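You operate a simulated robot arm through the tools that you are given. There is no shell and no other tool. Be economical: measure what you need, move in short steps, check, and stop when the job is done.

Carry out the task below with a simulated robot arm. There is one attempt and no reset: what you move stays moved.

JOB
Put things in order on the table top. At the end: the cream cloth is on the silver steamer basket; the purple beaker stands where the orange tin stood; the teal ladle stands where the cream cloth stood; the orange tin stands where the teal ladle stood; whatever was shut is shut again. Leave all else as you found it, and nothing knocked over.

The check looks at the end state, three seconds after you hand in, the way a careful person would. Anything else that was tipped, shoved, dropped, spilled or broken makes it a failure. Flat cloth is picked up by pressing the open fingertips on it (5 to 10 N) and closing them slowly along it; thin cloth reads only 2 to 8 mm in the jaws.

ROBOT AND FRAMES
A 7-joint arm with a two-finger parallel gripper, fixed in place. Base frame: the origin is at the foot of the arm, x ahead of it, y to its left, z up; the work surface is at about z = 0. Readings come in m, rad, newtons and seconds.
With the tool pointing down near the work surface it reaches from about 0.22 to 0.58 m from the base axis. Its first joint turns from -1.152 to 1.152 rad. Payload 2.5 kg.
The TCP is the grasp point between the finger pads, 0.023 m short of the fingertips. In the tool frame z runs along the fingers and y along their closing line. Largest opening 0.094 m; finger width 0.038, thickness 0.01; the body of the gripper, 0.054 by 0.096 m, starts 0.039 m behind the TCP.
Orientation is that of the tool frame in the base frame, as a unit quaternion [x, y, z, w]. With the fingers straight down and closing along the base's y, the tool's x points along the base's -x, its y along +y and its z along -z.

CONTROLS
- The arm moves only by the tool drive_tool. Its argument "plan" is one flat list of numbers, 7 for each row, row after row: the gripper command, from -1 (shut) to 1 (fully open), values between in proportion, then the shift along the tool's x, y, z in m, then the turn, a rotation vector about the tool's x, y, z in rad. In form: [grip, tx, ty, tz, wx, wy, wz, grip, tx, ty, tz, wx, wy, wz, ...]. A call has 1 to 10 rows; each row is the pose to reach, as a shift and turn from the pose commanded when the call began, along the tool's axes at that moment. Each row takes 0.2 s and may step no farther than 0.05 m and 0.15 rad from the row before; otherwise, or with a gripper value out of range, the whole call is refused. A pose out of reach is approached as far as the arm can. The call stops where the force on the tool passes 40 N (or 10 N more than at its start, if that is more) or the arm is blocked; 0.2 s more then pass. Each finger travels about 0.108 m/s and halts on what it meets, pressing with about 21 N; the grip force reading is that of the motor and also rises with nothing between the fingers. The clock runs only during rows and for 0.2 s after the last one: add rows that repeat a pose to give the fingers time. The reply holds the time, the measured pose of the TCP, the force on the tool along the base axes, the opening and the grip force, in the units named above and with some noise.
- Cameras (640 x 400 px; columns grow to the right, rows downward): "scene" is fixed at [0.1034, -0.4046, 0.5351]; the picture's right is [0.92, -0.40, 0.00], its down [-0.26, -0.60, -0.76] and it looks along [0.30, 0.70, -0.65] (base axes); focal length 281 px, centre (320, 200). "wrist" rides on the gripper at [0.086, 0.016, -0.074] in the tool frame; the picture's right is [-0.18, 0.98, 0.00], its down [-0.58, -0.11, -0.81] and it looks along [-0.79, -0.15, 0.59] (tool axes); focal length 243 px, centre (320, 200). There is no depth. A picture from a camera that has moved, and an enlarged one, comes with that camera's place and axes in the base frame and with its lens.
- camera(camera): a new picture of that camera. The clock stands still meanwhile.
- close_up(camera, box): a new picture of the part [left, top, right, bottom] of that camera's present view, enlarged. The clock stands still meanwhile.
- close_job(): hands the job in; it is judged then, once.

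Work in short steps. Places have to be worked out from the pictures, the camera data and where the tool is seen: move nearer, look again, correct. Check each grasp and each placing, and mend what went wrong. You have 120 turns and 68 pictures in all, those below and enlarged ones among them. Open the gripper and draw the arm clear of the work before you hand the job in, unless the task says otherwise; then end with one line.

The tools are called after ">>>" as a command line: name --argument value ..., lists and objects as JSON in quotes. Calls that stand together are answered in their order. drive_tool: Moves the arm, as the interface text tells. Its arguments: {"type":"object","properties":{"plan":{"type":"array","items":{"type":"number"}}},"required":["plan"]} The other tools are called the same way: camera (camera) takes a picture; close_up (camera, box) takes an enlarged picture of a part of a camera's view; close_job () hands the job in.

At the start:

```text
clock: 0.0
tcp_pos: [0.3638, 0.0303, 0.2564]
orientation: [0.0, 1.0, 0.0, 0.0]
force: [-0.4, 0.2, -1.4]
finger_gap: 0.094
grip_force: 0.0
```

scene: 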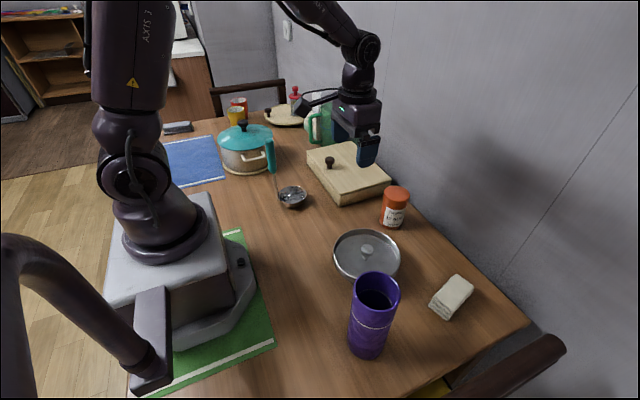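
wrist: 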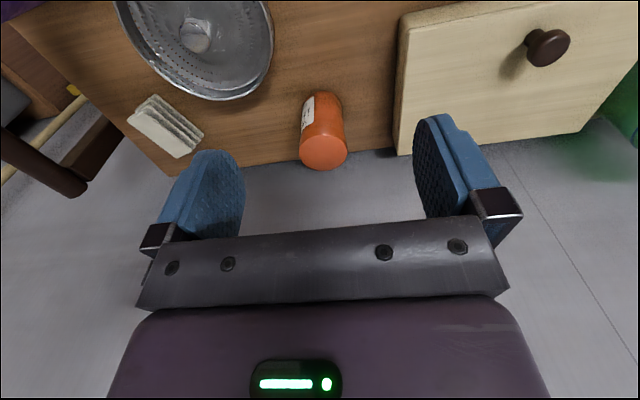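

I'll look closer at the scene to identify the objects before moving.

>>> close_up --camera "scene" --box '[200, 90, 360, 220]'

>>> close_up --camera "scene" --box '[310, 170, 510, 370]'

```text
3.08 times, centred on (280, 155) of scene
camera zoom: at [0.1034, -0.4046, 0.5351], right [0.92, -0.4, 0.0], down [-0.26, -0.6, -0.76], along [0.3, 0.7, -0.65], focal length 865 px, centre (443, 338)
```

zoom: 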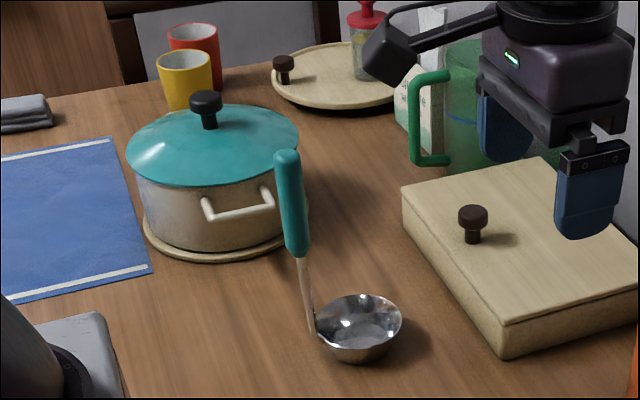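

```text
2.00 times, centred on (410, 270) of scene
camera zoom: at [0.1034, -0.4046, 0.5351], right [0.92, -0.4, 0.0], down [-0.26, -0.6, -0.76], along [0.3, 0.7, -0.65], focal length 562 px, centre (140, 60)
```

zoom: 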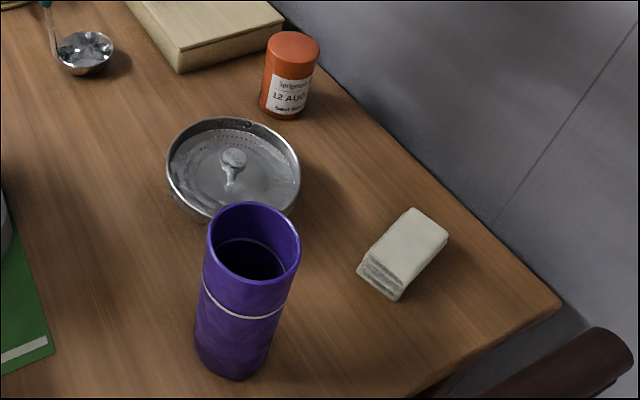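

All items are open-standing: cloth ≈(0.475,-0.228), basket ≈(0.367,-0.066), tin ≈(0.489,0.008), beaker ≈(0.264,-0.245), ladle handle ≈(0.231,0.197). I go above the cloth first, at z≈0.2 with a yaw of about 0.28.

>>> drive_tool --plan '[1, -0.016, -0.037, 0.008, 0, 0, -0.04, 1, -0.032, -0.074, 0.016, 0, 0, -0.08, 1, -0.048, -0.111, 0.024, 0, 0, -0.12, 1, -0.064, -0.148, 0.032, 0, 0, -0.16, 1, -0.08, -0.185, 0.04, 0, 0, -0.2, 1, -0.096, -0.222, 0.048, 0, 0, -0.24, 1, -0.111, -0.258, 0.056, 0, 0, -0.28, 1, -0.111, -0.258, 0.056, 0, 0, -0.28]'

>>> camera --camera "wrist"

>>> camera --camera "scene"

```text
clock: 1.8
tcp_pos: [0.474, -0.2279, 0.1971]
orientation: [-0.14, 0.99, 0.0, 0.0]
force: [-0.1, 0.1, 0.0]
finger_gap: 0.094
grip_force: 0.2
```

```text
63 pictures are left
camera wrist: at [0.3863, -0.2362, 0.2705], right [-0.1, 1.0, 0.0], down [0.59, 0.06, 0.81], along [0.8, 0.08, -0.59], focal length 243 px, centre (320, 200)
```

wrist: 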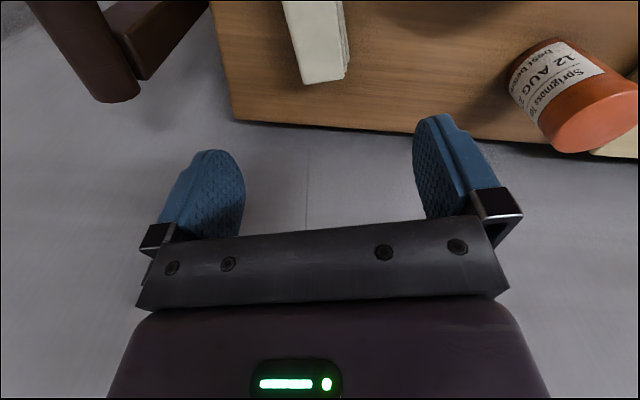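

```text
62 pictures are left
```

scene: 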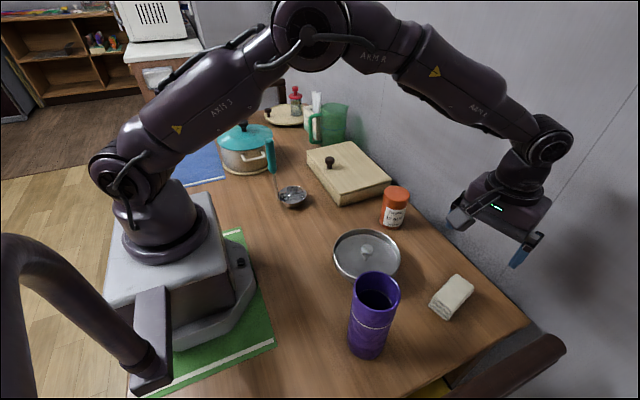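

Wrist view puts the cloth block at about (0.473,-0.230), 0.045 wide, aligned with the fingers. Descend to z≈0.03.

>>> drive_tool --plan '[1, 0, -0.002, 0.045, 0, 0, 0.02, 1, 0, -0.002, 0.09, 0, 0, 0.04, 1, 0, -0.002, 0.13, 0, 0, 0.04, 1, 0, -0.002, 0.155, 0, 0, 0.04, 1, 0, -0.002, 0.168, 0, 0, 0.04, 1, 0, -0.002, 0.168, 0, 0, 0.04]'

>>> camera --camera "wrist"

>>> close_up --camera "scene" --box '[370, 210, 530, 350]'

```text
clock: 3.2
tcp_pos: [0.4757, -0.2316, 0.0314]
orientation: [-0.121, 0.993, 0.001, 0.0]
force: [0.2, -0.3, -0.8]
finger_gap: 0.0939
grip_force: 0.1
```

```text
61 pictures are left
camera wrist: at [0.3881, -0.2374, 0.1062], right [-0.06, 1.0, 0.0], down [0.59, 0.03, 0.81], along [0.81, 0.04, -0.59], focal length 243 px, centre (320, 200)
```

wrist: 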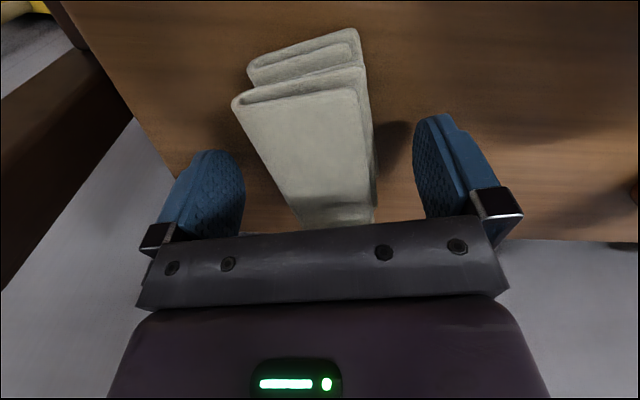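

```text
2.86 times, centred on (450, 280) of scene
camera zoom: at [0.1034, -0.4046, 0.5351], right [0.92, -0.4, 0.0], down [-0.26, -0.6, -0.76], along [0.3, 0.7, -0.65], focal length 803 px, centre (-51, -29)
```

zoom: 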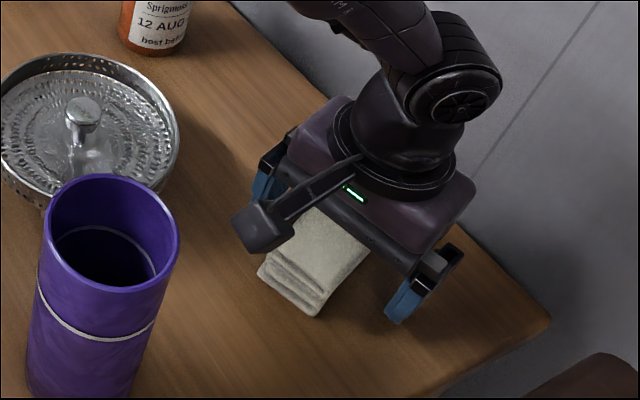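

The fingers straddle the cloth symmetrically. Lower a few mm and close slowly.

>>> drive_tool --plan '[0.6, 0.004, 0, 0.004, 0, 0, 0, 0.3, 0.004, 0, 0.004, 0, 0, 0, 0, 0.004, 0, 0.004, 0, 0, 0, -0.2, 0.004, 0, 0.004, 0, 0, 0, -0.4, 0.004, 0, 0.004, 0, 0, 0, -0.6, 0.004, 0, 0.004, 0, 0, 0, -1, 0.004, 0, 0.004, 0, 0, 0, -1, 0.004, 0, 0.004, 0, 0, 0]'

>>> camera --camera "wrist"

```text
clock: 5.0
tcp_pos: [0.4711, -0.2323, 0.0293]
orientation: [-0.121, 0.993, 0.0, -0.001]
force: [0.0, 0.2, 0.1]
finger_gap: 0.044
grip_force: 21.2
```

```text
59 pictures are left
camera wrist: at [0.3843, -0.2372, 0.1028], right [-0.06, 1.0, 0.0], down [0.59, 0.03, 0.81], along [0.81, 0.04, -0.59], focal length 243 px, centre (320, 200)
```

wrist: 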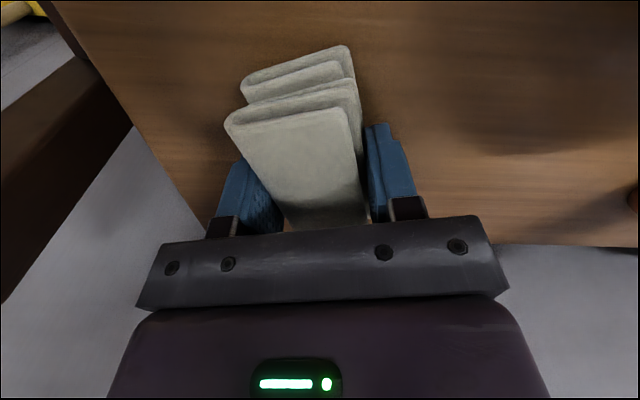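

Gripped at 44 mm. Lift the cloth, then look at the basket with the scene camera.

>>> drive_tool --plan '[-1, 0, 0, -0.03, 0, 0, 0, -1, 0, 0, -0.07, 0, 0, 0, -1, 0, 0, -0.115, 0, 0, 0, -1, 0, 0, -0.16, 0, 0, 0, -1, 0, 0, -0.19, 0, 0, 0, -1, 0, 0, -0.19, 0, 0, 0]'

>>> close_up --camera "scene" --box '[320, 180, 440, 300]'

>>> camera --camera "wrist"

```text
clock: 6.4
tcp_pos: [0.4709, -0.2354, 0.2189]
orientation: [-0.12, 0.993, -0.001, 0.0]
force: [-0.5, 0.1, -0.3]
finger_gap: 0.0442
grip_force: 20.9
```

```text
3.33 times, centred on (380, 240) of scene
camera zoom: at [0.1034, -0.4046, 0.5351], right [0.92, -0.4, 0.0], down [-0.26, -0.6, -0.76], along [0.3, 0.7, -0.65], focal length 937 px, centre (120, 67)
```

zoom: 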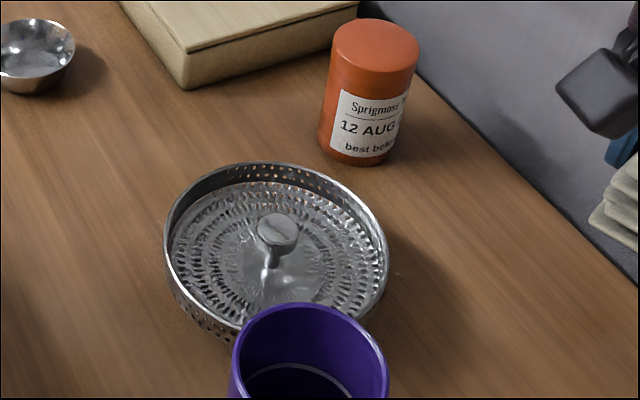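

```text
57 pictures are left
camera wrist: at [0.383, -0.24, 0.294], right [-0.06, 1.0, 0.0], down [0.59, 0.03, 0.81], along [0.81, 0.04, -0.59], focal length 243 px, centre (320, 200)
```

wrist: 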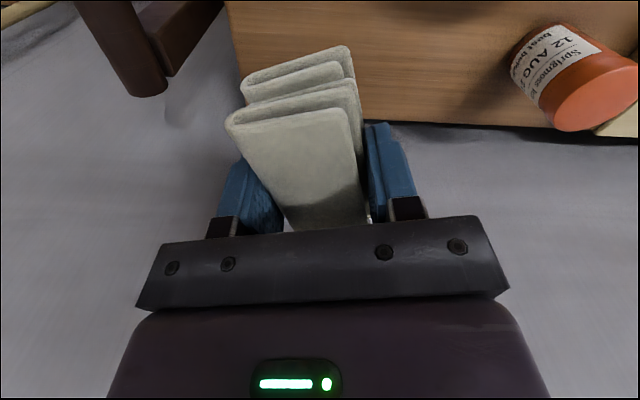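

The knob top seems to be at z≈0.042 near (0.361,-0.072), with the rim at about 0.025. I carry the cloth to a spot short of the basket to view it with the wrist camera.

>>> drive_tool --plan '[-1, 0.025, 0.031, -0.005, 0, 0, 0, -1, 0.05, 0.062, -0.01, 0, 0, 0, -1, 0.075, 0.093, -0.015, 0, 0, 0, -1, 0.1, 0.124, -0.02, 0, 0, 0, -1, 0.125, 0.155, -0.025, 0, 0, 0, -1, 0.15, 0.186, -0.03, 0, 0, 0, -1, 0.15, 0.186, -0.03, 0, 0, 0]'

>>> camera --camera "wrist"

```text
clock: 8.0
tcp_pos: [0.2807, -0.0867, 0.2477]
orientation: [-0.121, 0.993, 0.0, 0.0]
force: [0.3, 0.2, -0.5]
finger_gap: 0.0443
grip_force: 21.2
```

```text
56 pictures are left
camera wrist: at [0.1937, -0.0913, 0.3219], right [-0.06, 1.0, 0.0], down [0.59, 0.03, 0.81], along [0.81, 0.04, -0.59], focal length 243 px, centre (320, 200)
```

wrist: 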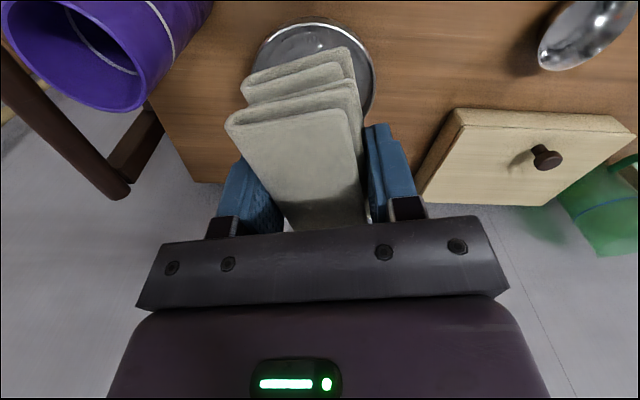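

The cloth blocks the view of the basket; I shift sideways ~0.09 to see the knob and rim clearly.

>>> drive_tool --plan '[-1, -0.01, 0.043, 0, 0, 0, 0, -1, -0.021, 0.087, 0, 0, 0, 0, -1, -0.021, 0.087, 0, 0, 0, 0]'

>>> camera --camera "wrist"

```text
clock: 8.8
tcp_pos: [0.2815, 0.0037, 0.2466]
orientation: [-0.12, 0.993, 0.0, 0.0]
force: [0.4, -1.0, 0.2]
finger_gap: 0.0442
grip_force: 21.1
```

```text
55 pictures are left
camera wrist: at [0.1945, -0.0013, 0.321], right [-0.06, 1.0, 0.0], down [0.59, 0.03, 0.81], along [0.81, 0.04, -0.59], focal length 243 px, centre (320, 200)
```

wrist: 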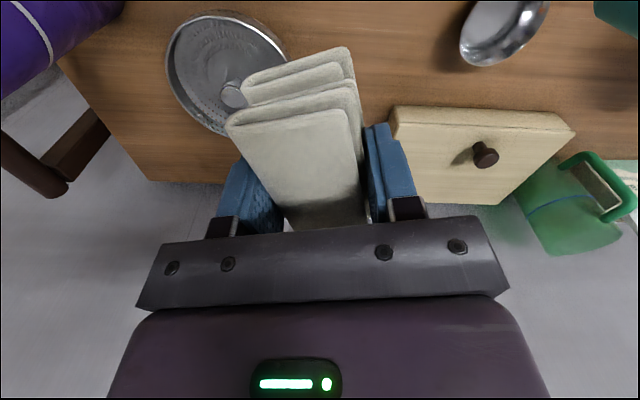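

Triangulating both cameras: knob top is at about (0.348,-0.089,0.07), rim at z≈0.045. I move over it and come down to z≈0.118 (cloth bottom ≈0.09).

>>> drive_tool --plan '[-1, -0.0145, -0.036, 0, 0, 0, 0, -1, -0.029, -0.072, 0, 0, 0, 0, -1, -0.0425, -0.106, 0, 0, 0, 0, -1, -0.0425, -0.106, 0.04, 0, 0, 0, -1, -0.0425, -0.106, 0.08, 0, 0, 0, -1, -0.0425, -0.106, 0.115, 0, 0, 0, -1, -0.0425, -0.106, 0.128, 0, 0, 0, -1, -0.0425, -0.106, 0.128, 0, 0, 0]'

>>> close_up --camera "scene" --box '[300, 160, 460, 300]'

>>> camera --camera "wrist"

```text
clock: 10.6
tcp_pos: [0.3479, -0.0887, 0.1184]
orientation: [-0.12, 0.993, 0.0, 0.0]
force: [0.4, 0.9, -0.4]
finger_gap: 0.0441
grip_force: 21.0
```

```text
2.86 times, centred on (380, 230) of scene
camera zoom: at [0.1034, -0.4046, 0.5351], right [0.92, -0.4, 0.0], down [-0.26, -0.6, -0.76], along [0.3, 0.7, -0.65], focal length 803 px, centre (149, 114)
```

zoom: 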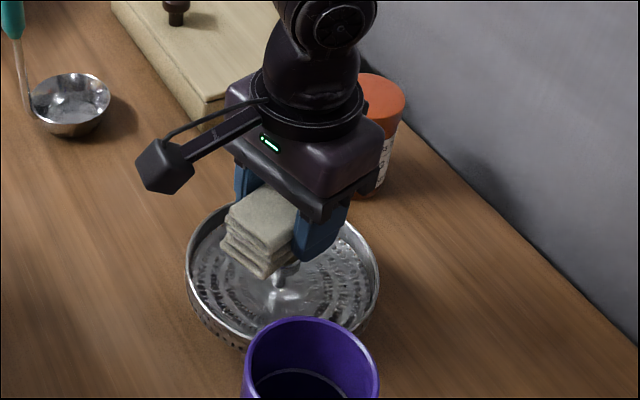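

```text
53 pictures are left
camera wrist: at [0.2602, -0.094, 0.1939], right [-0.06, 1.0, 0.0], down [0.59, 0.03, 0.81], along [0.81, 0.04, -0.59], focal length 243 px, centre (320, 200)
```

wrist: 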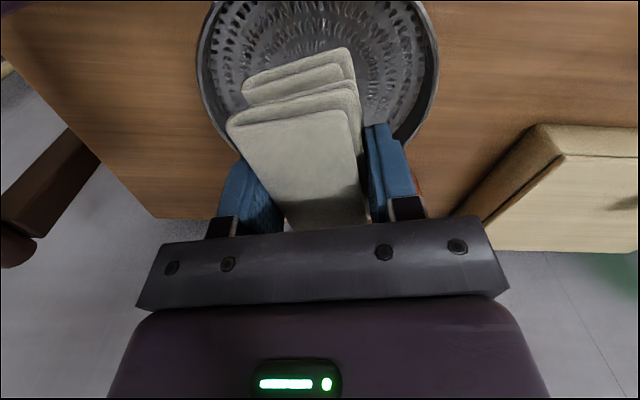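

Alignment with the knob looks right. Lower in small steps watching the force.

>>> drive_tool --plan '[-1, 0, 0, 0.006, 0, 0, 0, -1, 0, 0, 0.011, 0, 0, 0, -1, 0, 0, 0.014, 0, 0, 0, -1, 0, 0, 0.014, 0, 0, 0]'

>>> close_up --camera "scene" --box '[340, 210, 420, 280]'

```text
clock: 11.6
tcp_pos: [0.3491, -0.088, 0.1041]
orientation: [-0.12, 0.993, 0.0, 0.0]
force: [-0.3, -0.6, -0.4]
finger_gap: 0.0444
grip_force: 21.0
```

```text
5.71 times, centred on (380, 245) of scene
camera zoom: at [0.1034, -0.4046, 0.5351], right [0.92, -0.4, 0.0], down [-0.26, -0.6, -0.76], along [0.3, 0.7, -0.65], focal length 1607 px, centre (-23, -57)
```

zoom: 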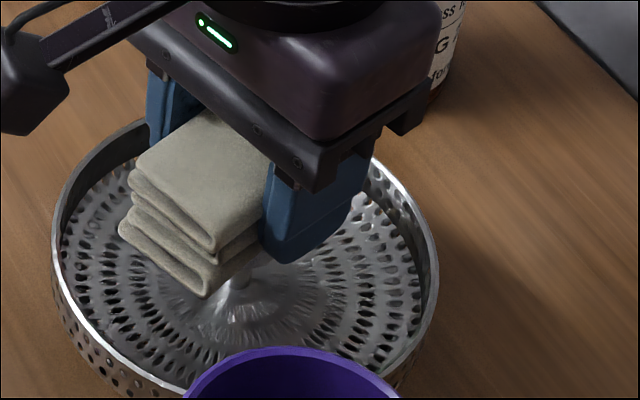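

No contact yet; keep lowering in 2 mm steps.

>>> drive_tool --plan '[-1, 0, 0, 0.002, 0, 0, 0, -1, 0, 0, 0.004, 0, 0, 0, -1, 0, 0, 0.004, 0, 0, 0]'

>>> drive_tool --plan '[-1, 0, 0, 0.002, 0, 0, 0, -1, 0, 0, 0.003, 0, 0, 0, -1, 0, 0, 0.003, 0, 0, 0]'

```text
clock: 12.4
tcp_pos: [0.3484, -0.0888, 0.1005]
orientation: [-0.12, 0.993, -0.001, 0.0]
force: [0.5, -0.5, -0.3]
finger_gap: 0.0444
grip_force: 21.5
```

```text
clock: 13.2
tcp_pos: [0.3477, -0.0885, 0.0984]
orientation: [-0.12, 0.993, 0.0, 0.001]
force: [-1.5, 1.4, 11.3]
finger_gap: 0.0444
grip_force: 21.3
```

Contact at z≈0.098 (11 N) – the knob. Relax 1 mm and open slowly.

>>> drive_tool --plan '[-1, 0, 0, -0.0005, 0, 0, 0, 0.02, 0, 0, -0.0005, 0, 0, 0, 0.15, 0, 0, -0.0005, 0, 0, 0, 0.3, 0, 0, -0.0005, 0, 0, 0, 0.4, 0, 0, -0.0005, 0, 0, 0, 0.4, 0, 0, -0.0005, 0, 0, 0]'

>>> close_up --camera "scene" --box '[340, 210, 420, 280]'

```text
clock: 14.6
tcp_pos: [0.3487, -0.0898, 0.0983]
orientation: [-0.121, 0.993, 0.0, 0.0]
force: [0.0, 0.0, -0.1]
finger_gap: 0.0659
grip_force: 0.1
```

```text
5.71 times, centred on (380, 245) of scene
camera zoom: at [0.1034, -0.4046, 0.5351], right [0.92, -0.4, 0.0], down [-0.26, -0.6, -0.76], along [0.3, 0.7, -0.65], focal length 1607 px, centre (-23, -57)
```

zoom: 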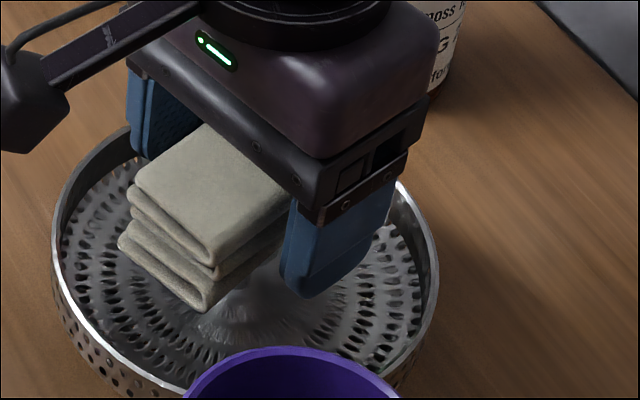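

The cloth rests stably on the basket knob. Retreat straight up.

>>> drive_tool --plan '[0.6, 0, 0, 0, 0, 0, 0, 0.6, 0, 0, -0.02, 0, 0, 0, 0.6, 0, 0, -0.06, 0, 0, 0, 0.6, 0, 0, -0.1, 0, 0, 0, 0.6, 0, 0, -0.15, 0, 0, 0, 0.6, 0, 0, -0.2, 0, 0, 0, 0.6, 0, 0, -0.2, 0, 0, 0]'

>>> close_up --camera "scene" --box '[320, 190, 440, 290]'

```text
clock: 16.2
tcp_pos: [0.3507, -0.0907, 0.3014]
orientation: [-0.12, 0.993, 0.001, 0.0]
force: [0.4, -0.2, -0.4]
finger_gap: 0.075
grip_force: 0.1
```

```text
4.00 times, centred on (380, 240) of scene
camera zoom: at [0.1034, -0.4046, 0.5351], right [0.92, -0.4, 0.0], down [-0.26, -0.6, -0.76], along [0.3, 0.7, -0.65], focal length 1125 px, centre (80, 40)
```

zoom: 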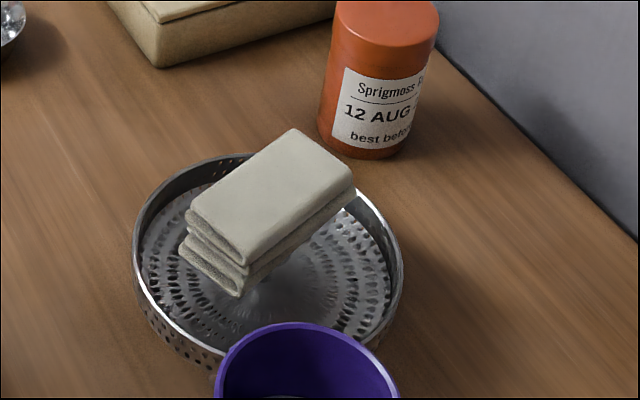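

Cloth is settled on the basket. Next the ladle: move to just short of its handle, at (0.17,0.19,0.31), with yaw back to zero.

>>> drive_tool --plan '[1, 0.0136, 0.0395, -0.001, 0, 0, 0.03, 1, 0.0272, 0.079, -0.002, 0, 0, 0.06, 1, 0.0408, 0.1185, -0.003, 0, 0, 0.09, 1, 0.0545, 0.158, -0.004, 0, 0, 0.12, 1, 0.0681, 0.1975, -0.005, 0, 0, 0.15, 1, 0.0817, 0.237, -0.006, 0, 0, 0.18, 1, 0.0953, 0.2765, -0.008, 0, 0, 0.21, 1, 0.109, 0.316, -0.01, 0, 0, 0.24, 1, 0.109, 0.316, -0.01, 0, 0, 0.24]'

>>> camera --camera "wrist"

>>> close_up --camera "scene" --box '[200, 90, 360, 220]'

```text
clock: 18.2
tcp_pos: [0.1683, 0.1904, 0.3101]
orientation: [0.0, 1.0, 0.001, 0.0]
force: [-0.4, 0.8, 0.8]
finger_gap: 0.0945
grip_force: 0.0
```

```text
49 pictures are left
camera wrist: at [0.0822, 0.2071, 0.384], right [0.18, 0.98, 0.0], down [0.58, -0.11, 0.81], along [0.79, -0.15, -0.59], focal length 243 px, centre (320, 200)
```

wrist: 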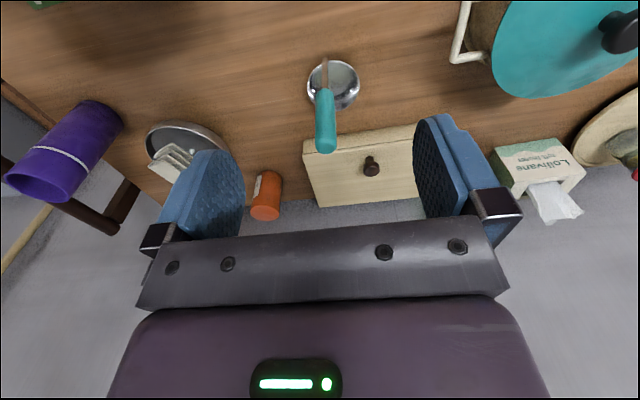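

```text
3.08 times, centred on (280, 155) of scene
camera zoom: at [0.1034, -0.4046, 0.5351], right [0.92, -0.4, 0.0], down [-0.26, -0.6, -0.76], along [0.3, 0.7, -0.65], focal length 865 px, centre (443, 338)
```

zoom: 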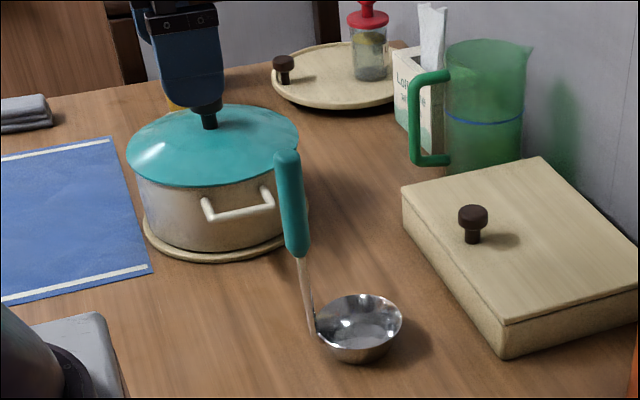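

Triangulated: handle axis (0.227,0.185), top z 0.214; bowl centre (0.274,0.190). Move above the handle and lower to z≈0.187.

>>> drive_tool --plan '[1, -0.03, -0.003, 0, 0, 0, 0, 1, -0.0587, -0.0054, 0, 0, 0, 0, 1, -0.0587, -0.0054, 0.04, 0, 0, 0, 1, -0.0587, -0.0054, 0.08, 0, 0, 0, 1, -0.0587, -0.0054, 0.11, 0, 0, 0, 1, -0.0587, -0.0054, 0.123, 0, 0, 0, 1, -0.0587, -0.0054, 0.123, 0, 0, 0]'

>>> camera --camera "wrist"

>>> close_up --camera "scene" --box '[200, 90, 360, 220]'

```text
clock: 19.8
tcp_pos: [0.2265, 0.186, 0.186]
orientation: [-0.001, 1.0, 0.001, 0.0]
force: [0.4, 0.4, 0.1]
finger_gap: 0.0937
grip_force: 0.1
```

```text
47 pictures are left
camera wrist: at [0.1395, 0.2026, 0.2602], right [0.18, 0.98, 0.0], down [0.58, -0.11, 0.81], along [0.79, -0.15, -0.59], focal length 243 px, centre (320, 200)
```

wrist: 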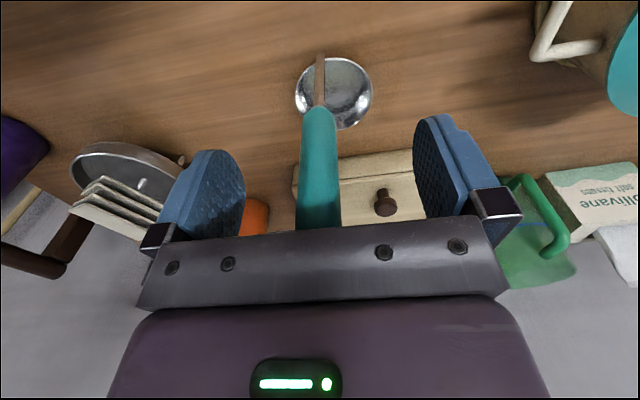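

```text
3.08 times, centred on (280, 155) of scene
camera zoom: at [0.1034, -0.4046, 0.5351], right [0.92, -0.4, 0.0], down [-0.26, -0.6, -0.76], along [0.3, 0.7, -0.65], focal length 865 px, centre (443, 338)
```

zoom: 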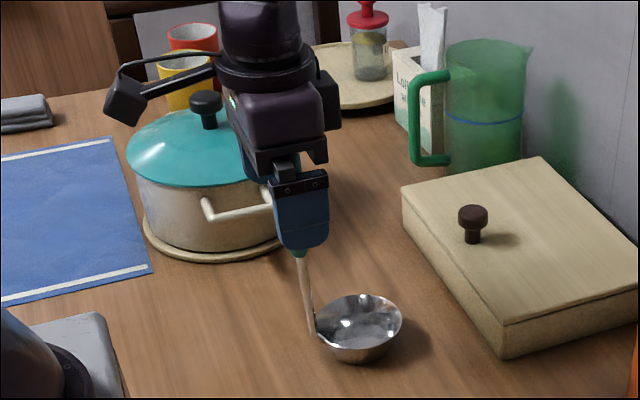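

The handle sits centred between the pads. Close slowly.

>>> drive_tool --plan '[0.5, 0, 0, 0, 0, 0, 0, 0, 0, 0, 0, 0, 0, 0, -0.3, 0, 0, 0, 0, 0, 0, -0.6, 0, 0, 0, 0, 0, 0, -1, 0, 0, 0, 0, 0, 0, -1, 0, 0, 0, 0, 0, 0]'

>>> drive_tool --plan '[-1, 0, 0, -0.005, 0, 0, 0, -1, 0, 0, -0.015, 0, 0, 0, -1, 0, 0, -0.03, 0, 0, 0, -1, 0, 0, -0.03, 0, 0, 0]'

>>> close_up --camera "scene" --box '[200, 90, 360, 220]'

```text
clock: 21.2
tcp_pos: [0.2257, 0.1863, 0.1862]
orientation: [0.0, 1.0, 0.0, 0.0]
force: [-1.5, -0.1, 2.8]
finger_gap: 0.0208
grip_force: 20.9
```

```text
clock: 22.2
tcp_pos: [0.2249, 0.1853, 0.2151]
orientation: [0.001, 1.0, 0.0, 0.0]
force: [0.5, 0.2, -2.0]
finger_gap: 0.0207
grip_force: 21.2
```

```text
3.08 times, centred on (280, 155) of scene
camera zoom: at [0.1034, -0.4046, 0.5351], right [0.92, -0.4, 0.0], down [-0.26, -0.6, -0.76], along [0.3, 0.7, -0.65], focal length 865 px, centre (443, 338)
```

zoom: 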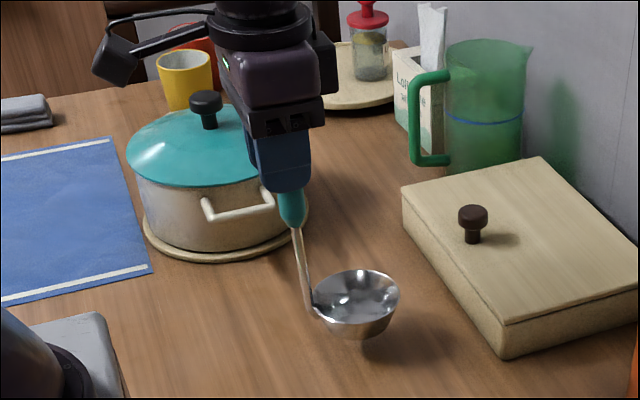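

Ladle lifts cleanly and upright. Raise to z≈0.37 before crossing.

>>> drive_tool --plan '[-1, 0, 0, -0.04, 0, 0, 0, -1, 0, 0, -0.08, 0, 0, 0, -1, 0, 0, -0.12, 0, 0, 0, -1, 0, 0, -0.155, 0, 0, 0, -1, 0, 0, -0.155, 0, 0, 0]'

>>> drive_tool --plan '[-1, -0.018, -0.038, 0, 0, 0, 0, -1, -0.038, -0.081, 0, 0, 0, 0, -1, -0.058, -0.123, 0, 0, 0, 0, -1, -0.078, -0.166, 0, 0, 0, 0, -1, -0.098, -0.209, 0, 0, 0, 0, -1, -0.118, -0.252, 0, 0, 0, 0, -1, -0.138, -0.294, 0, 0, 0, 0, -1, -0.158, -0.337, 0, 0, 0, 0, -1, -0.178, -0.38, 0, 0, 0, 0, -1, -0.198, -0.421, 0, 0, 0, 0]'

>>> camera --camera "scene"

>>> camera --camera "wrist"

```text
clock: 23.4
tcp_pos: [0.2228, 0.1867, 0.3723]
orientation: [-0.001, 1.0, 0.001, 0.0]
force: [-0.2, -0.2, -1.4]
finger_gap: 0.0209
grip_force: 21.5
```

```text
clock: 25.6
tcp_pos: [0.425, -0.2335, 0.3714]
orientation: [-0.001, 1.0, 0.0, 0.0]
force: [0.3, 0.3, -1.6]
finger_gap: 0.021
grip_force: 20.9
```

```text
44 pictures are left
```

scene: 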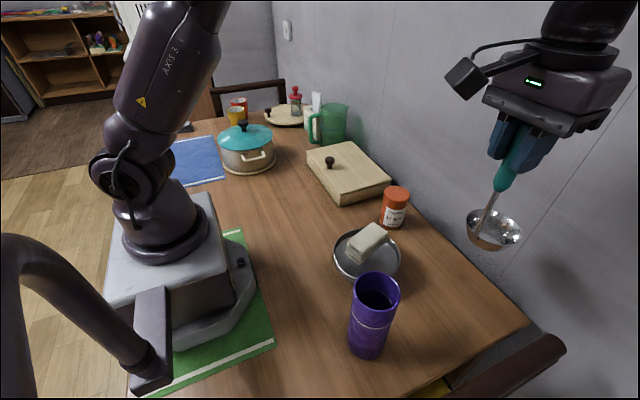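

```text
43 pictures are left
camera wrist: at [0.339, -0.2176, 0.4456], right [0.18, 0.98, 0.0], down [0.58, -0.11, 0.81], along [0.79, -0.15, -0.59], focal length 243 px, centre (320, 200)
```

wrist: 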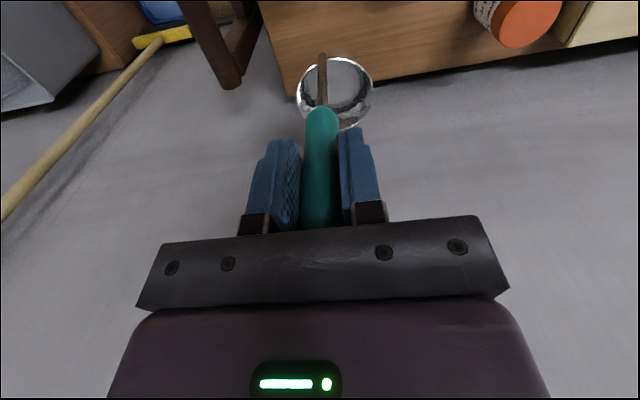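

Ladle is over the cloth's former place. Lower to about z=0.192, then touch down gently.

>>> drive_tool --plan '[-1, 0, -0.002, 0.04, 0, 0, 0, -1, 0, -0.002, 0.08, 0, 0, 0, -1, 0, -0.002, 0.12, 0, 0, 0, -1, 0, -0.002, 0.155, 0, 0, 0, -1, 0, -0.002, 0.172, 0, 0, 0, -1, 0, -0.002, 0.18, 0, 0, 0, -1, 0, -0.002, 0.18, 0, 0, 0]'

>>> close_up --camera "scene" --box '[370, 180, 530, 340]'

```text
clock: 27.2
tcp_pos: [0.4245, -0.2352, 0.1863]
orientation: [0.0, 1.0, 0.0, 0.001]
force: [0.2, -0.6, -2.1]
finger_gap: 0.0207
grip_force: 21.6
```

```text
2.50 times, centred on (450, 260) of scene
camera zoom: at [0.1034, -0.4046, 0.535], right [0.92, -0.4, 0.0], down [-0.26, -0.6, -0.76], along [0.3, 0.7, -0.65], focal length 703 px, centre (-5, 50)
```

zoom: 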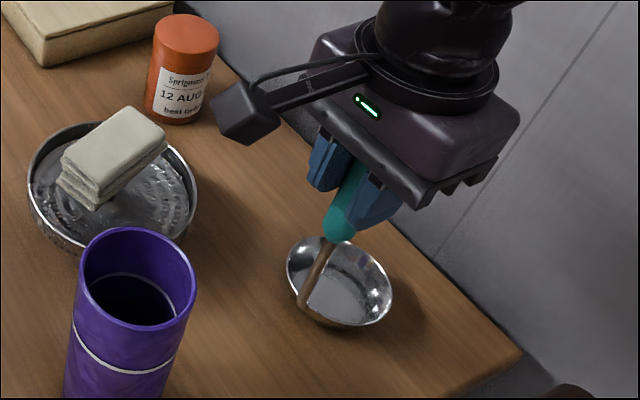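

Just above contact; inch down.

>>> drive_tool --plan '[-1, 0, 0, 0.0015, 0, 0, 0, -1, 0, 0, 0.0015, 0, 0, 0]'

>>> drive_tool --plan '[-1, 0, 0, 0.001, 0, 0, 0, -1, 0, 0, 0.001, 0, 0, 0]'

```text
clock: 27.8
tcp_pos: [0.425, -0.2369, 0.1878]
orientation: [0.0, 1.0, 0.0, 0.0]
force: [-0.5, 0.0, -1.3]
finger_gap: 0.0206
grip_force: 20.6
```

```text
clock: 28.4
tcp_pos: [0.4244, -0.2368, 0.1867]
orientation: [0.0, 1.0, 0.0, 0.0]
force: [0.2, 0.3, -1.7]
finger_gap: 0.0206
grip_force: 21.5
```

Still hanging freely; continue down.

>>> drive_tool --plan '[-1, 0, 0, 0.001, 0, 0, 0, -1, 0, 0, 0.002, 0, 0, 0, -1, 0, 0, 0.002, 0, 0, 0]'

>>> drive_tool --plan '[-1, 0, 0, 0.0015, 0, 0, 0, -1, 0, 0, 0.0015, 0, 0, 0]'

```text
clock: 29.2
tcp_pos: [0.425, -0.2362, 0.1853]
orientation: [0.0, 1.0, 0.0, 0.001]
force: [-4.4, 0.0, 8.4]
finger_gap: 0.0207
grip_force: 21.0
```

```text
clock: 29.8
tcp_pos: [0.424, -0.2379, 0.1852]
orientation: [0.0, 1.0, -0.001, 0.001]
force: [-4.8, -0.4, 15.7]
finger_gap: 0.0211
grip_force: 20.9
```

Contact made (8→16 N). Back off the last 1.5 mm and open slowly.

>>> drive_tool --plan '[-1, 0, 0, -0.002, 0, 0, 0, -0.5, 0, 0, -0.002, 0, 0, 0, -0.35, 0, 0, -0.002, 0, 0, 0, -0.1, 0, 0, -0.002, 0, 0, 0, 0.2, 0, 0, -0.002, 0, 0, 0, 0.6, 0, 0, -0.002, 0, 0, 0, 0.6, 0, 0, -0.002, 0, 0, 0]'

>>> close_up --camera "scene" --box '[370, 180, 530, 340]'

>>> camera --camera "wrist"

```text
clock: 31.4
tcp_pos: [0.4237, -0.2369, 0.1877]
orientation: [0.0, 1.0, 0.0, 0.0]
force: [0.4, 0.0, 0.1]
finger_gap: 0.0753
grip_force: 0.1
```

```text
2.50 times, centred on (450, 260) of scene
camera zoom: at [0.1034, -0.4046, 0.5351], right [0.92, -0.4, 0.0], down [-0.26, -0.6, -0.76], along [0.3, 0.7, -0.65], focal length 703 px, centre (-5, 50)
```

zoom: 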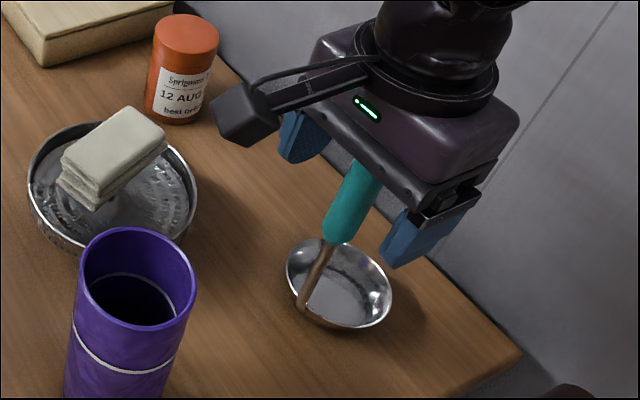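

```text
40 pictures are left
camera wrist: at [0.3377, -0.2214, 0.2617], right [0.18, 0.98, 0.0], down [0.58, -0.11, 0.81], along [0.79, -0.15, -0.59], focal length 243 px, centre (320, 200)
```

wrist: 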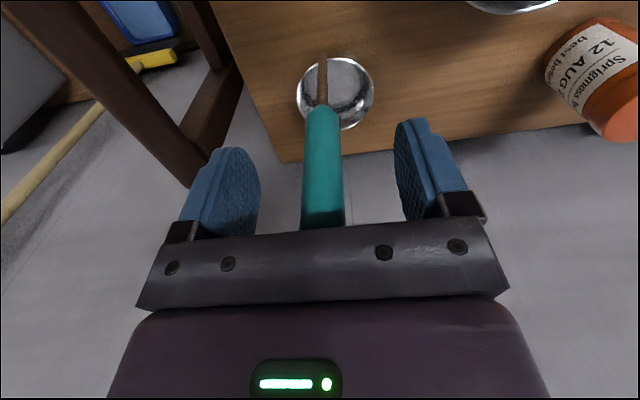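

Ladle stands freely. Raise straight up and go over to above the tin at (0.487,0.010).

>>> drive_tool --plan '[0.7, 0, 0, -0.04, 0, 0, 0, 1, 0, 0, -0.08, 0, 0, 0, 1, 0, 0, -0.115, 0, 0, 0, 1, -0.01, 0.041, -0.115, 0, 0, 0, 1, -0.02, 0.082, -0.115, 0, 0, 0, 1, -0.03, 0.123, -0.115, 0, 0, 0, 1, -0.04, 0.164, -0.115, 0, 0, 0, 1, -0.05, 0.205, -0.115, 0, 0, 0, 1, -0.063, 0.247, -0.105, 0, 0, 0, 1, -0.063, 0.247, -0.105, 0, 0, 0]'

>>> camera --camera "scene"

>>> camera --camera "wrist"

```text
clock: 33.6
tcp_pos: [0.4875, 0.0113, 0.2927]
orientation: [0.0, 1.0, 0.0, 0.0]
force: [0.3, -0.4, 0.6]
finger_gap: 0.094
grip_force: 0.0
```

```text
39 pictures are left
```

scene: 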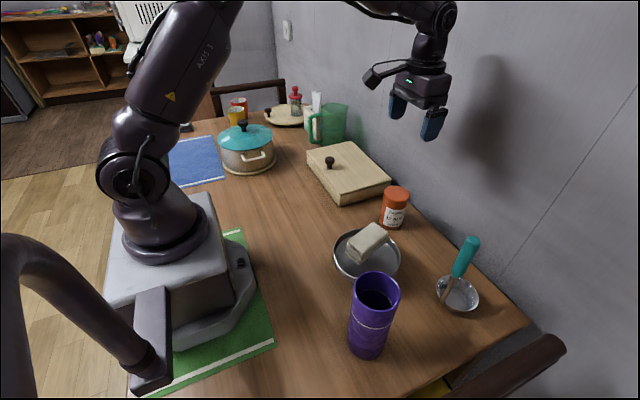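

```text
38 pictures are left
camera wrist: at [0.4022, 0.0272, 0.367], right [0.18, 0.98, 0.0], down [0.58, -0.11, 0.81], along [0.79, -0.15, -0.59], focal length 243 px, centre (320, 200)
```

wrist: 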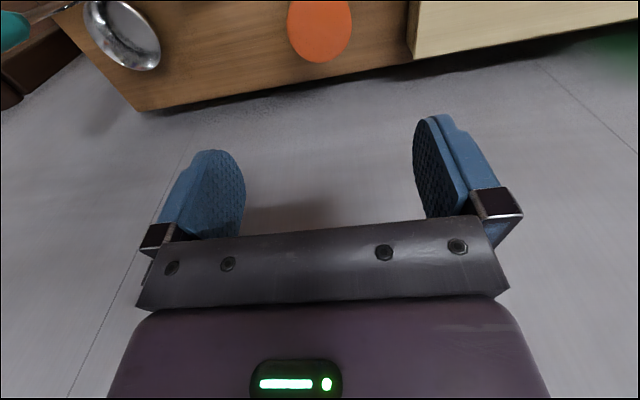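

Tin confirmed at (0.489,0.010). Descend with open fingers to z≈0.07.

>>> drive_tool --plan '[1, -0.0015, -0.001, 0.045, 0, 0, 0, 1, -0.0015, -0.001, 0.09, 0, 0, 0, 1, -0.0015, -0.001, 0.13, 0, 0, 0, 1, -0.0015, -0.001, 0.17, 0, 0, 0, 1, -0.0015, -0.001, 0.2, 0, 0, 0, 1, -0.0015, -0.001, 0.215, 0, 0, 0, 1, -0.0015, -0.001, 0.222, 0, 0, 0, 1, -0.0015, -0.001, 0.222, 0, 0, 0]'

>>> camera --camera "wrist"

>>> close_up --camera "scene" --box '[320, 130, 460, 270]'

```text
clock: 35.4
tcp_pos: [0.4889, 0.0092, 0.069]
orientation: [0.0, 1.0, 0.0, 0.002]
force: [0.1, -0.9, 0.2]
finger_gap: 0.0941
grip_force: 0.0
```

```text
37 pictures are left
camera wrist: at [0.4031, 0.0253, 0.1435], right [0.18, 0.98, 0.0], down [0.58, -0.11, 0.81], along [0.79, -0.15, -0.59], focal length 243 px, centre (320, 200)
```

wrist: 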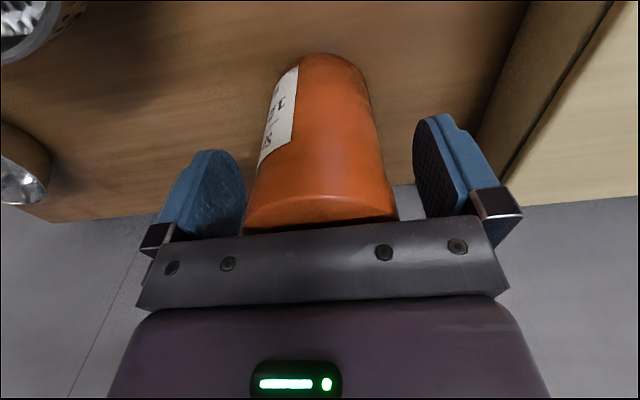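

```text
2.86 times, centred on (390, 200) of scene
camera zoom: at [0.1034, -0.4046, 0.5351], right [0.92, -0.4, 0.0], down [-0.26, -0.6, -0.76], along [0.3, 0.7, -0.65], focal length 803 px, centre (120, 200)
```

zoom: 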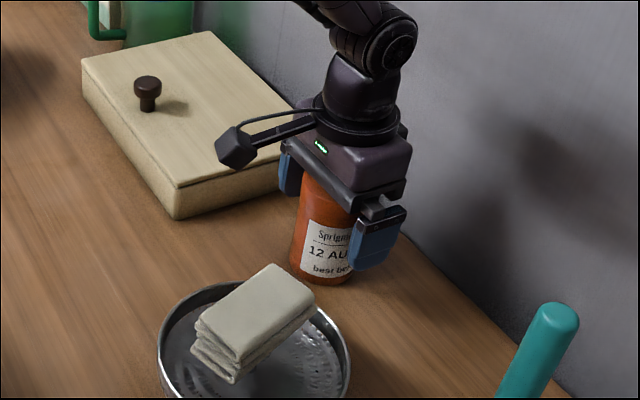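

Tin is centred between the pads. Close, then lift a little.

>>> drive_tool --plan '[0.7, 0, 0, 0, 0, 0, 0, 0.5, 0, 0, 0, 0, 0, 0, 0.3, 0, 0, 0, 0, 0, 0, 0, 0, 0, 0, 0, 0, 0, -1, 0, 0, 0, 0, 0, 0, -1, 0, 0, 0, 0, 0, 0]'

>>> drive_tool --plan '[-1, 0, 0, -0.01, 0, 0, 0, -1, 0, 0, -0.04, 0, 0, 0, -1, 0, 0, -0.08, 0, 0, 0, -1, 0, 0, -0.12, 0, 0, 0, -1, 0, 0, -0.16, 0, 0, 0, -1, 0, 0, -0.2, 0, 0, 0, -1, 0, 0, -0.2, 0, 0, 0]'

>>> camera --camera "scene"

```text
clock: 36.8
tcp_pos: [0.489, 0.008, 0.0694]
orientation: [-0.001, 1.0, 0.0, 0.0]
force: [-0.8, 0.4, 1.0]
finger_gap: 0.0605
grip_force: 21.3
```

```text
clock: 38.4
tcp_pos: [0.4904, 0.0076, 0.2706]
orientation: [0.0, 1.0, 0.001, 0.001]
force: [0.2, -0.3, -2.2]
finger_gap: 0.061
grip_force: 21.1
```

```text
35 pictures are left
```

scene: 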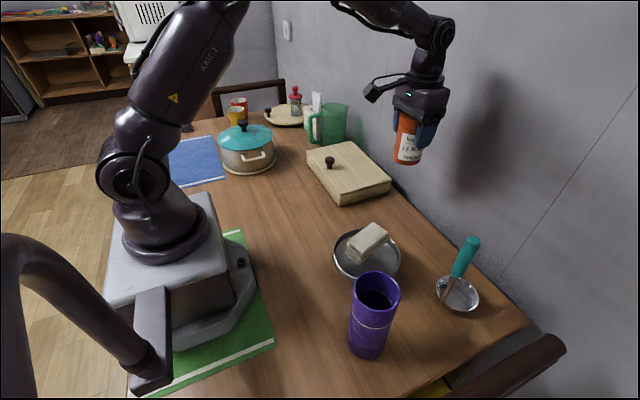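

Tin held (bottom at z≈0.2). Carry it to above the ladle's former bowl place (0.274,0.190).

>>> drive_tool --plan '[-1, 0.031, 0.026, 0, 0, 0, 0, -1, 0.066, 0.056, 0, 0, 0, 0, -1, 0.101, 0.086, 0, 0, 0, 0, -1, 0.136, 0.116, 0, 0, 0, 0, -1, 0.171, 0.146, 0, 0, 0, 0, -1, 0.2, 0.17, 0, 0, 0, 0, -1, 0.215, 0.182, 0, 0, 0, 0, -1, 0.215, 0.182, 0, 0, 0, 0]'

>>> drive_tool --plan '[-1, 0, 0, 0.04, 0, 0, 0, -1, 0, 0, 0.08, 0, 0, 0, -1, 0, 0, 0.12, 0, 0, 0, -1, 0, 0, 0.16, 0, 0, 0, -1, 0, 0, 0.185, 0, 0, 0, -1, 0, 0, 0.194, 0, 0, 0, -1, 0, 0, 0.194, 0, 0, 0]'

>>> close_up --camera "scene" --box '[210, 110, 370, 240]'

```text
clock: 40.2
tcp_pos: [0.2734, 0.1915, 0.2684]
orientation: [0.0, 1.0, 0.001, 0.0]
force: [-0.4, 0.0, -1.3]
finger_gap: 0.0604
grip_force: 20.8
```

```text
clock: 41.8
tcp_pos: [0.2717, 0.1902, 0.074]
orientation: [-0.001, 1.0, 0.0, 0.0]
force: [0.8, 0.0, -0.8]
finger_gap: 0.0609
grip_force: 21.0
```

```text
3.08 times, centred on (290, 175) of scene
camera zoom: at [0.1034, -0.4046, 0.5351], right [0.92, -0.4, 0.0], down [-0.26, -0.6, -0.76], along [0.3, 0.7, -0.65], focal length 865 px, centre (412, 277)
```

zoom: 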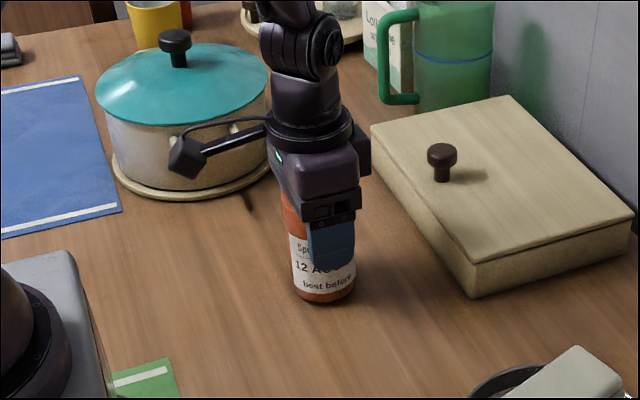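

Positioned well; inch down to contact.

>>> drive_tool --plan '[-1, 0, 0, 0.0015, 0, 0, 0, -1, 0, 0, 0.003, 0, 0, 0, -1, 0, 0, 0.003, 0, 0, 0]'

>>> drive_tool --plan '[-1, 0, 0, 0.0015, 0, 0, 0, -1, 0, 0, 0.002, 0, 0, 0, -1, 0, 0, 0.002, 0, 0, 0]'

```text
clock: 42.6
tcp_pos: [0.2726, 0.1906, 0.0725]
orientation: [-0.001, 1.0, 0.0, 0.0]
force: [-0.3, 0.3, -0.8]
finger_gap: 0.0608
grip_force: 21.2
```

```text
clock: 43.4
tcp_pos: [0.2729, 0.1911, 0.0696]
orientation: [0.0, 1.0, 0.0, 0.0]
force: [0.0, -0.5, -1.8]
finger_gap: 0.0607
grip_force: 21.1
```

Almost at the grasp height of 0.069; another 2 mm.

>>> drive_tool --plan '[-1, 0, 0, 0.001, 0, 0, 0, -1, 0, 0, 0.002, 0, 0, 0, -1, 0, 0, 0.002, 0, 0, 0]'

```text
clock: 44.2
tcp_pos: [0.2732, 0.1907, 0.0673]
orientation: [0.0, 1.0, 0.0, -0.001]
force: [-4.1, -4.1, 15.5]
finger_gap: 0.0605
grip_force: 20.2
```

Contact (15 N). Relax 1 mm, open slowly, then lift clear.

>>> drive_tool --plan '[-1, 0, 0, -0.0012, 0, 0, 0, 0.32, 0, 0, -0.0012, 0, 0, 0, 0.45, 0, 0, -0.0012, 0, 0, 0, 0.7, 0, 0, -0.0012, 0, 0, 0, 1, 0, 0, -0.0012, 0, 0, 0, 1, 0, 0, -0.0012, 0, 0, 0]'

>>> drive_tool --plan '[1, 0, 0, -0.03, 0, 0, 0, 1, 0, 0, -0.07, 0, 0, 0, 1, 0, 0, -0.115, 0, 0, 0, 1, 0, 0, -0.16, 0, 0, 0, 1, 0, 0, -0.2, 0, 0, 0, 1, 0, 0, -0.235, 0, 0, 0, 1, 0, 0, -0.235, 0, 0, 0]'

>>> camera --camera "scene"

>>> close_up --camera "scene" --box '[320, 250, 440, 370]'

```text
clock: 45.6
tcp_pos: [0.2735, 0.1911, 0.0686]
orientation: [0.0, 1.0, 0.0, 0.001]
force: [-0.3, -0.7, 0.6]
finger_gap: 0.0939
grip_force: 0.2
```

```text
clock: 47.2
tcp_pos: [0.272, 0.1919, 0.3063]
orientation: [-0.001, 1.0, 0.0, 0.0]
force: [-0.2, -0.2, -0.6]
finger_gap: 0.0942
grip_force: 0.1
```

```text
33 pictures are left
```

scene: 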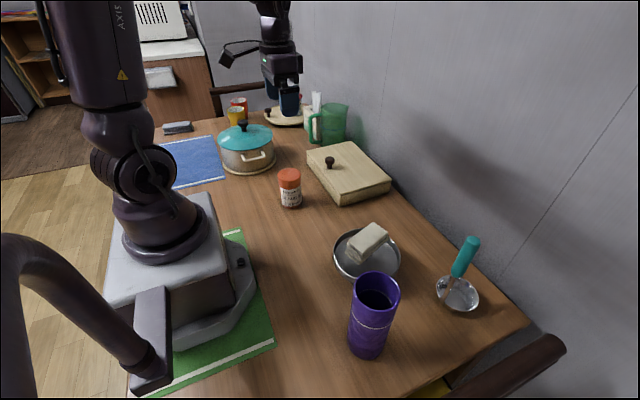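

```text
3.33 times, centred on (380, 310) of scene
camera zoom: at [0.1034, -0.4046, 0.5351], right [0.92, -0.4, 0.0], down [-0.26, -0.6, -0.76], along [0.3, 0.7, -0.65], focal length 937 px, centre (120, -167)
```

zoom: 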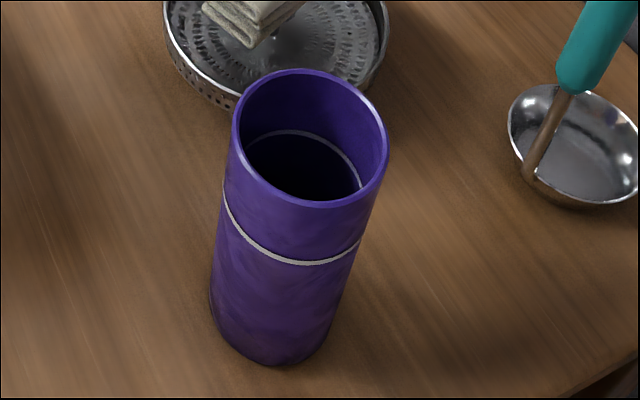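

Tin stands upright at the ladle's old place. Now move toward the beaker, staying high, to view it with the wrist camera.

>>> drive_tool --plan '[1, 0, -0.045, 0, 0, 0, 0, 1, 0, -0.09, 0, 0, 0, 0, 1, 0, -0.135, 0, 0, 0, 0, 1, 0, -0.18, 0, 0, 0, 0, 1, 0, -0.225, 0, 0, 0, 0, 1, 0, -0.27, 0, 0, 0, 0, 1, 0.02, -0.31, 0, 0, 0, 0, 1, 0.04, -0.35, 0, 0, 0, 0, 1, 0.06, -0.39, 0, 0, 0, 0, 1, 0.08, -0.425, 0, 0, 0, 0]'

>>> camera --camera "wrist"

```text
clock: 49.4
tcp_pos: [0.1886, -0.2321, 0.304]
orientation: [-0.001, 1.0, 0.0, 0.0]
force: [-0.3, 0.3, 0.1]
finger_gap: 0.0941
grip_force: 0.0
```

```text
31 pictures are left
camera wrist: at [0.1027, -0.2161, 0.3789], right [0.18, 0.98, 0.0], down [0.58, -0.11, 0.81], along [0.79, -0.15, -0.59], focal length 243 px, centre (320, 200)
```

wrist: 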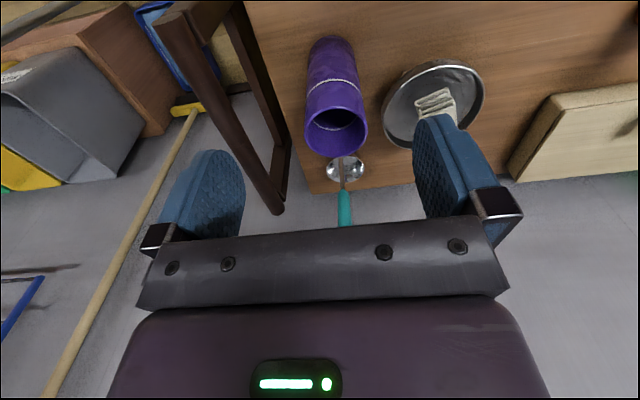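

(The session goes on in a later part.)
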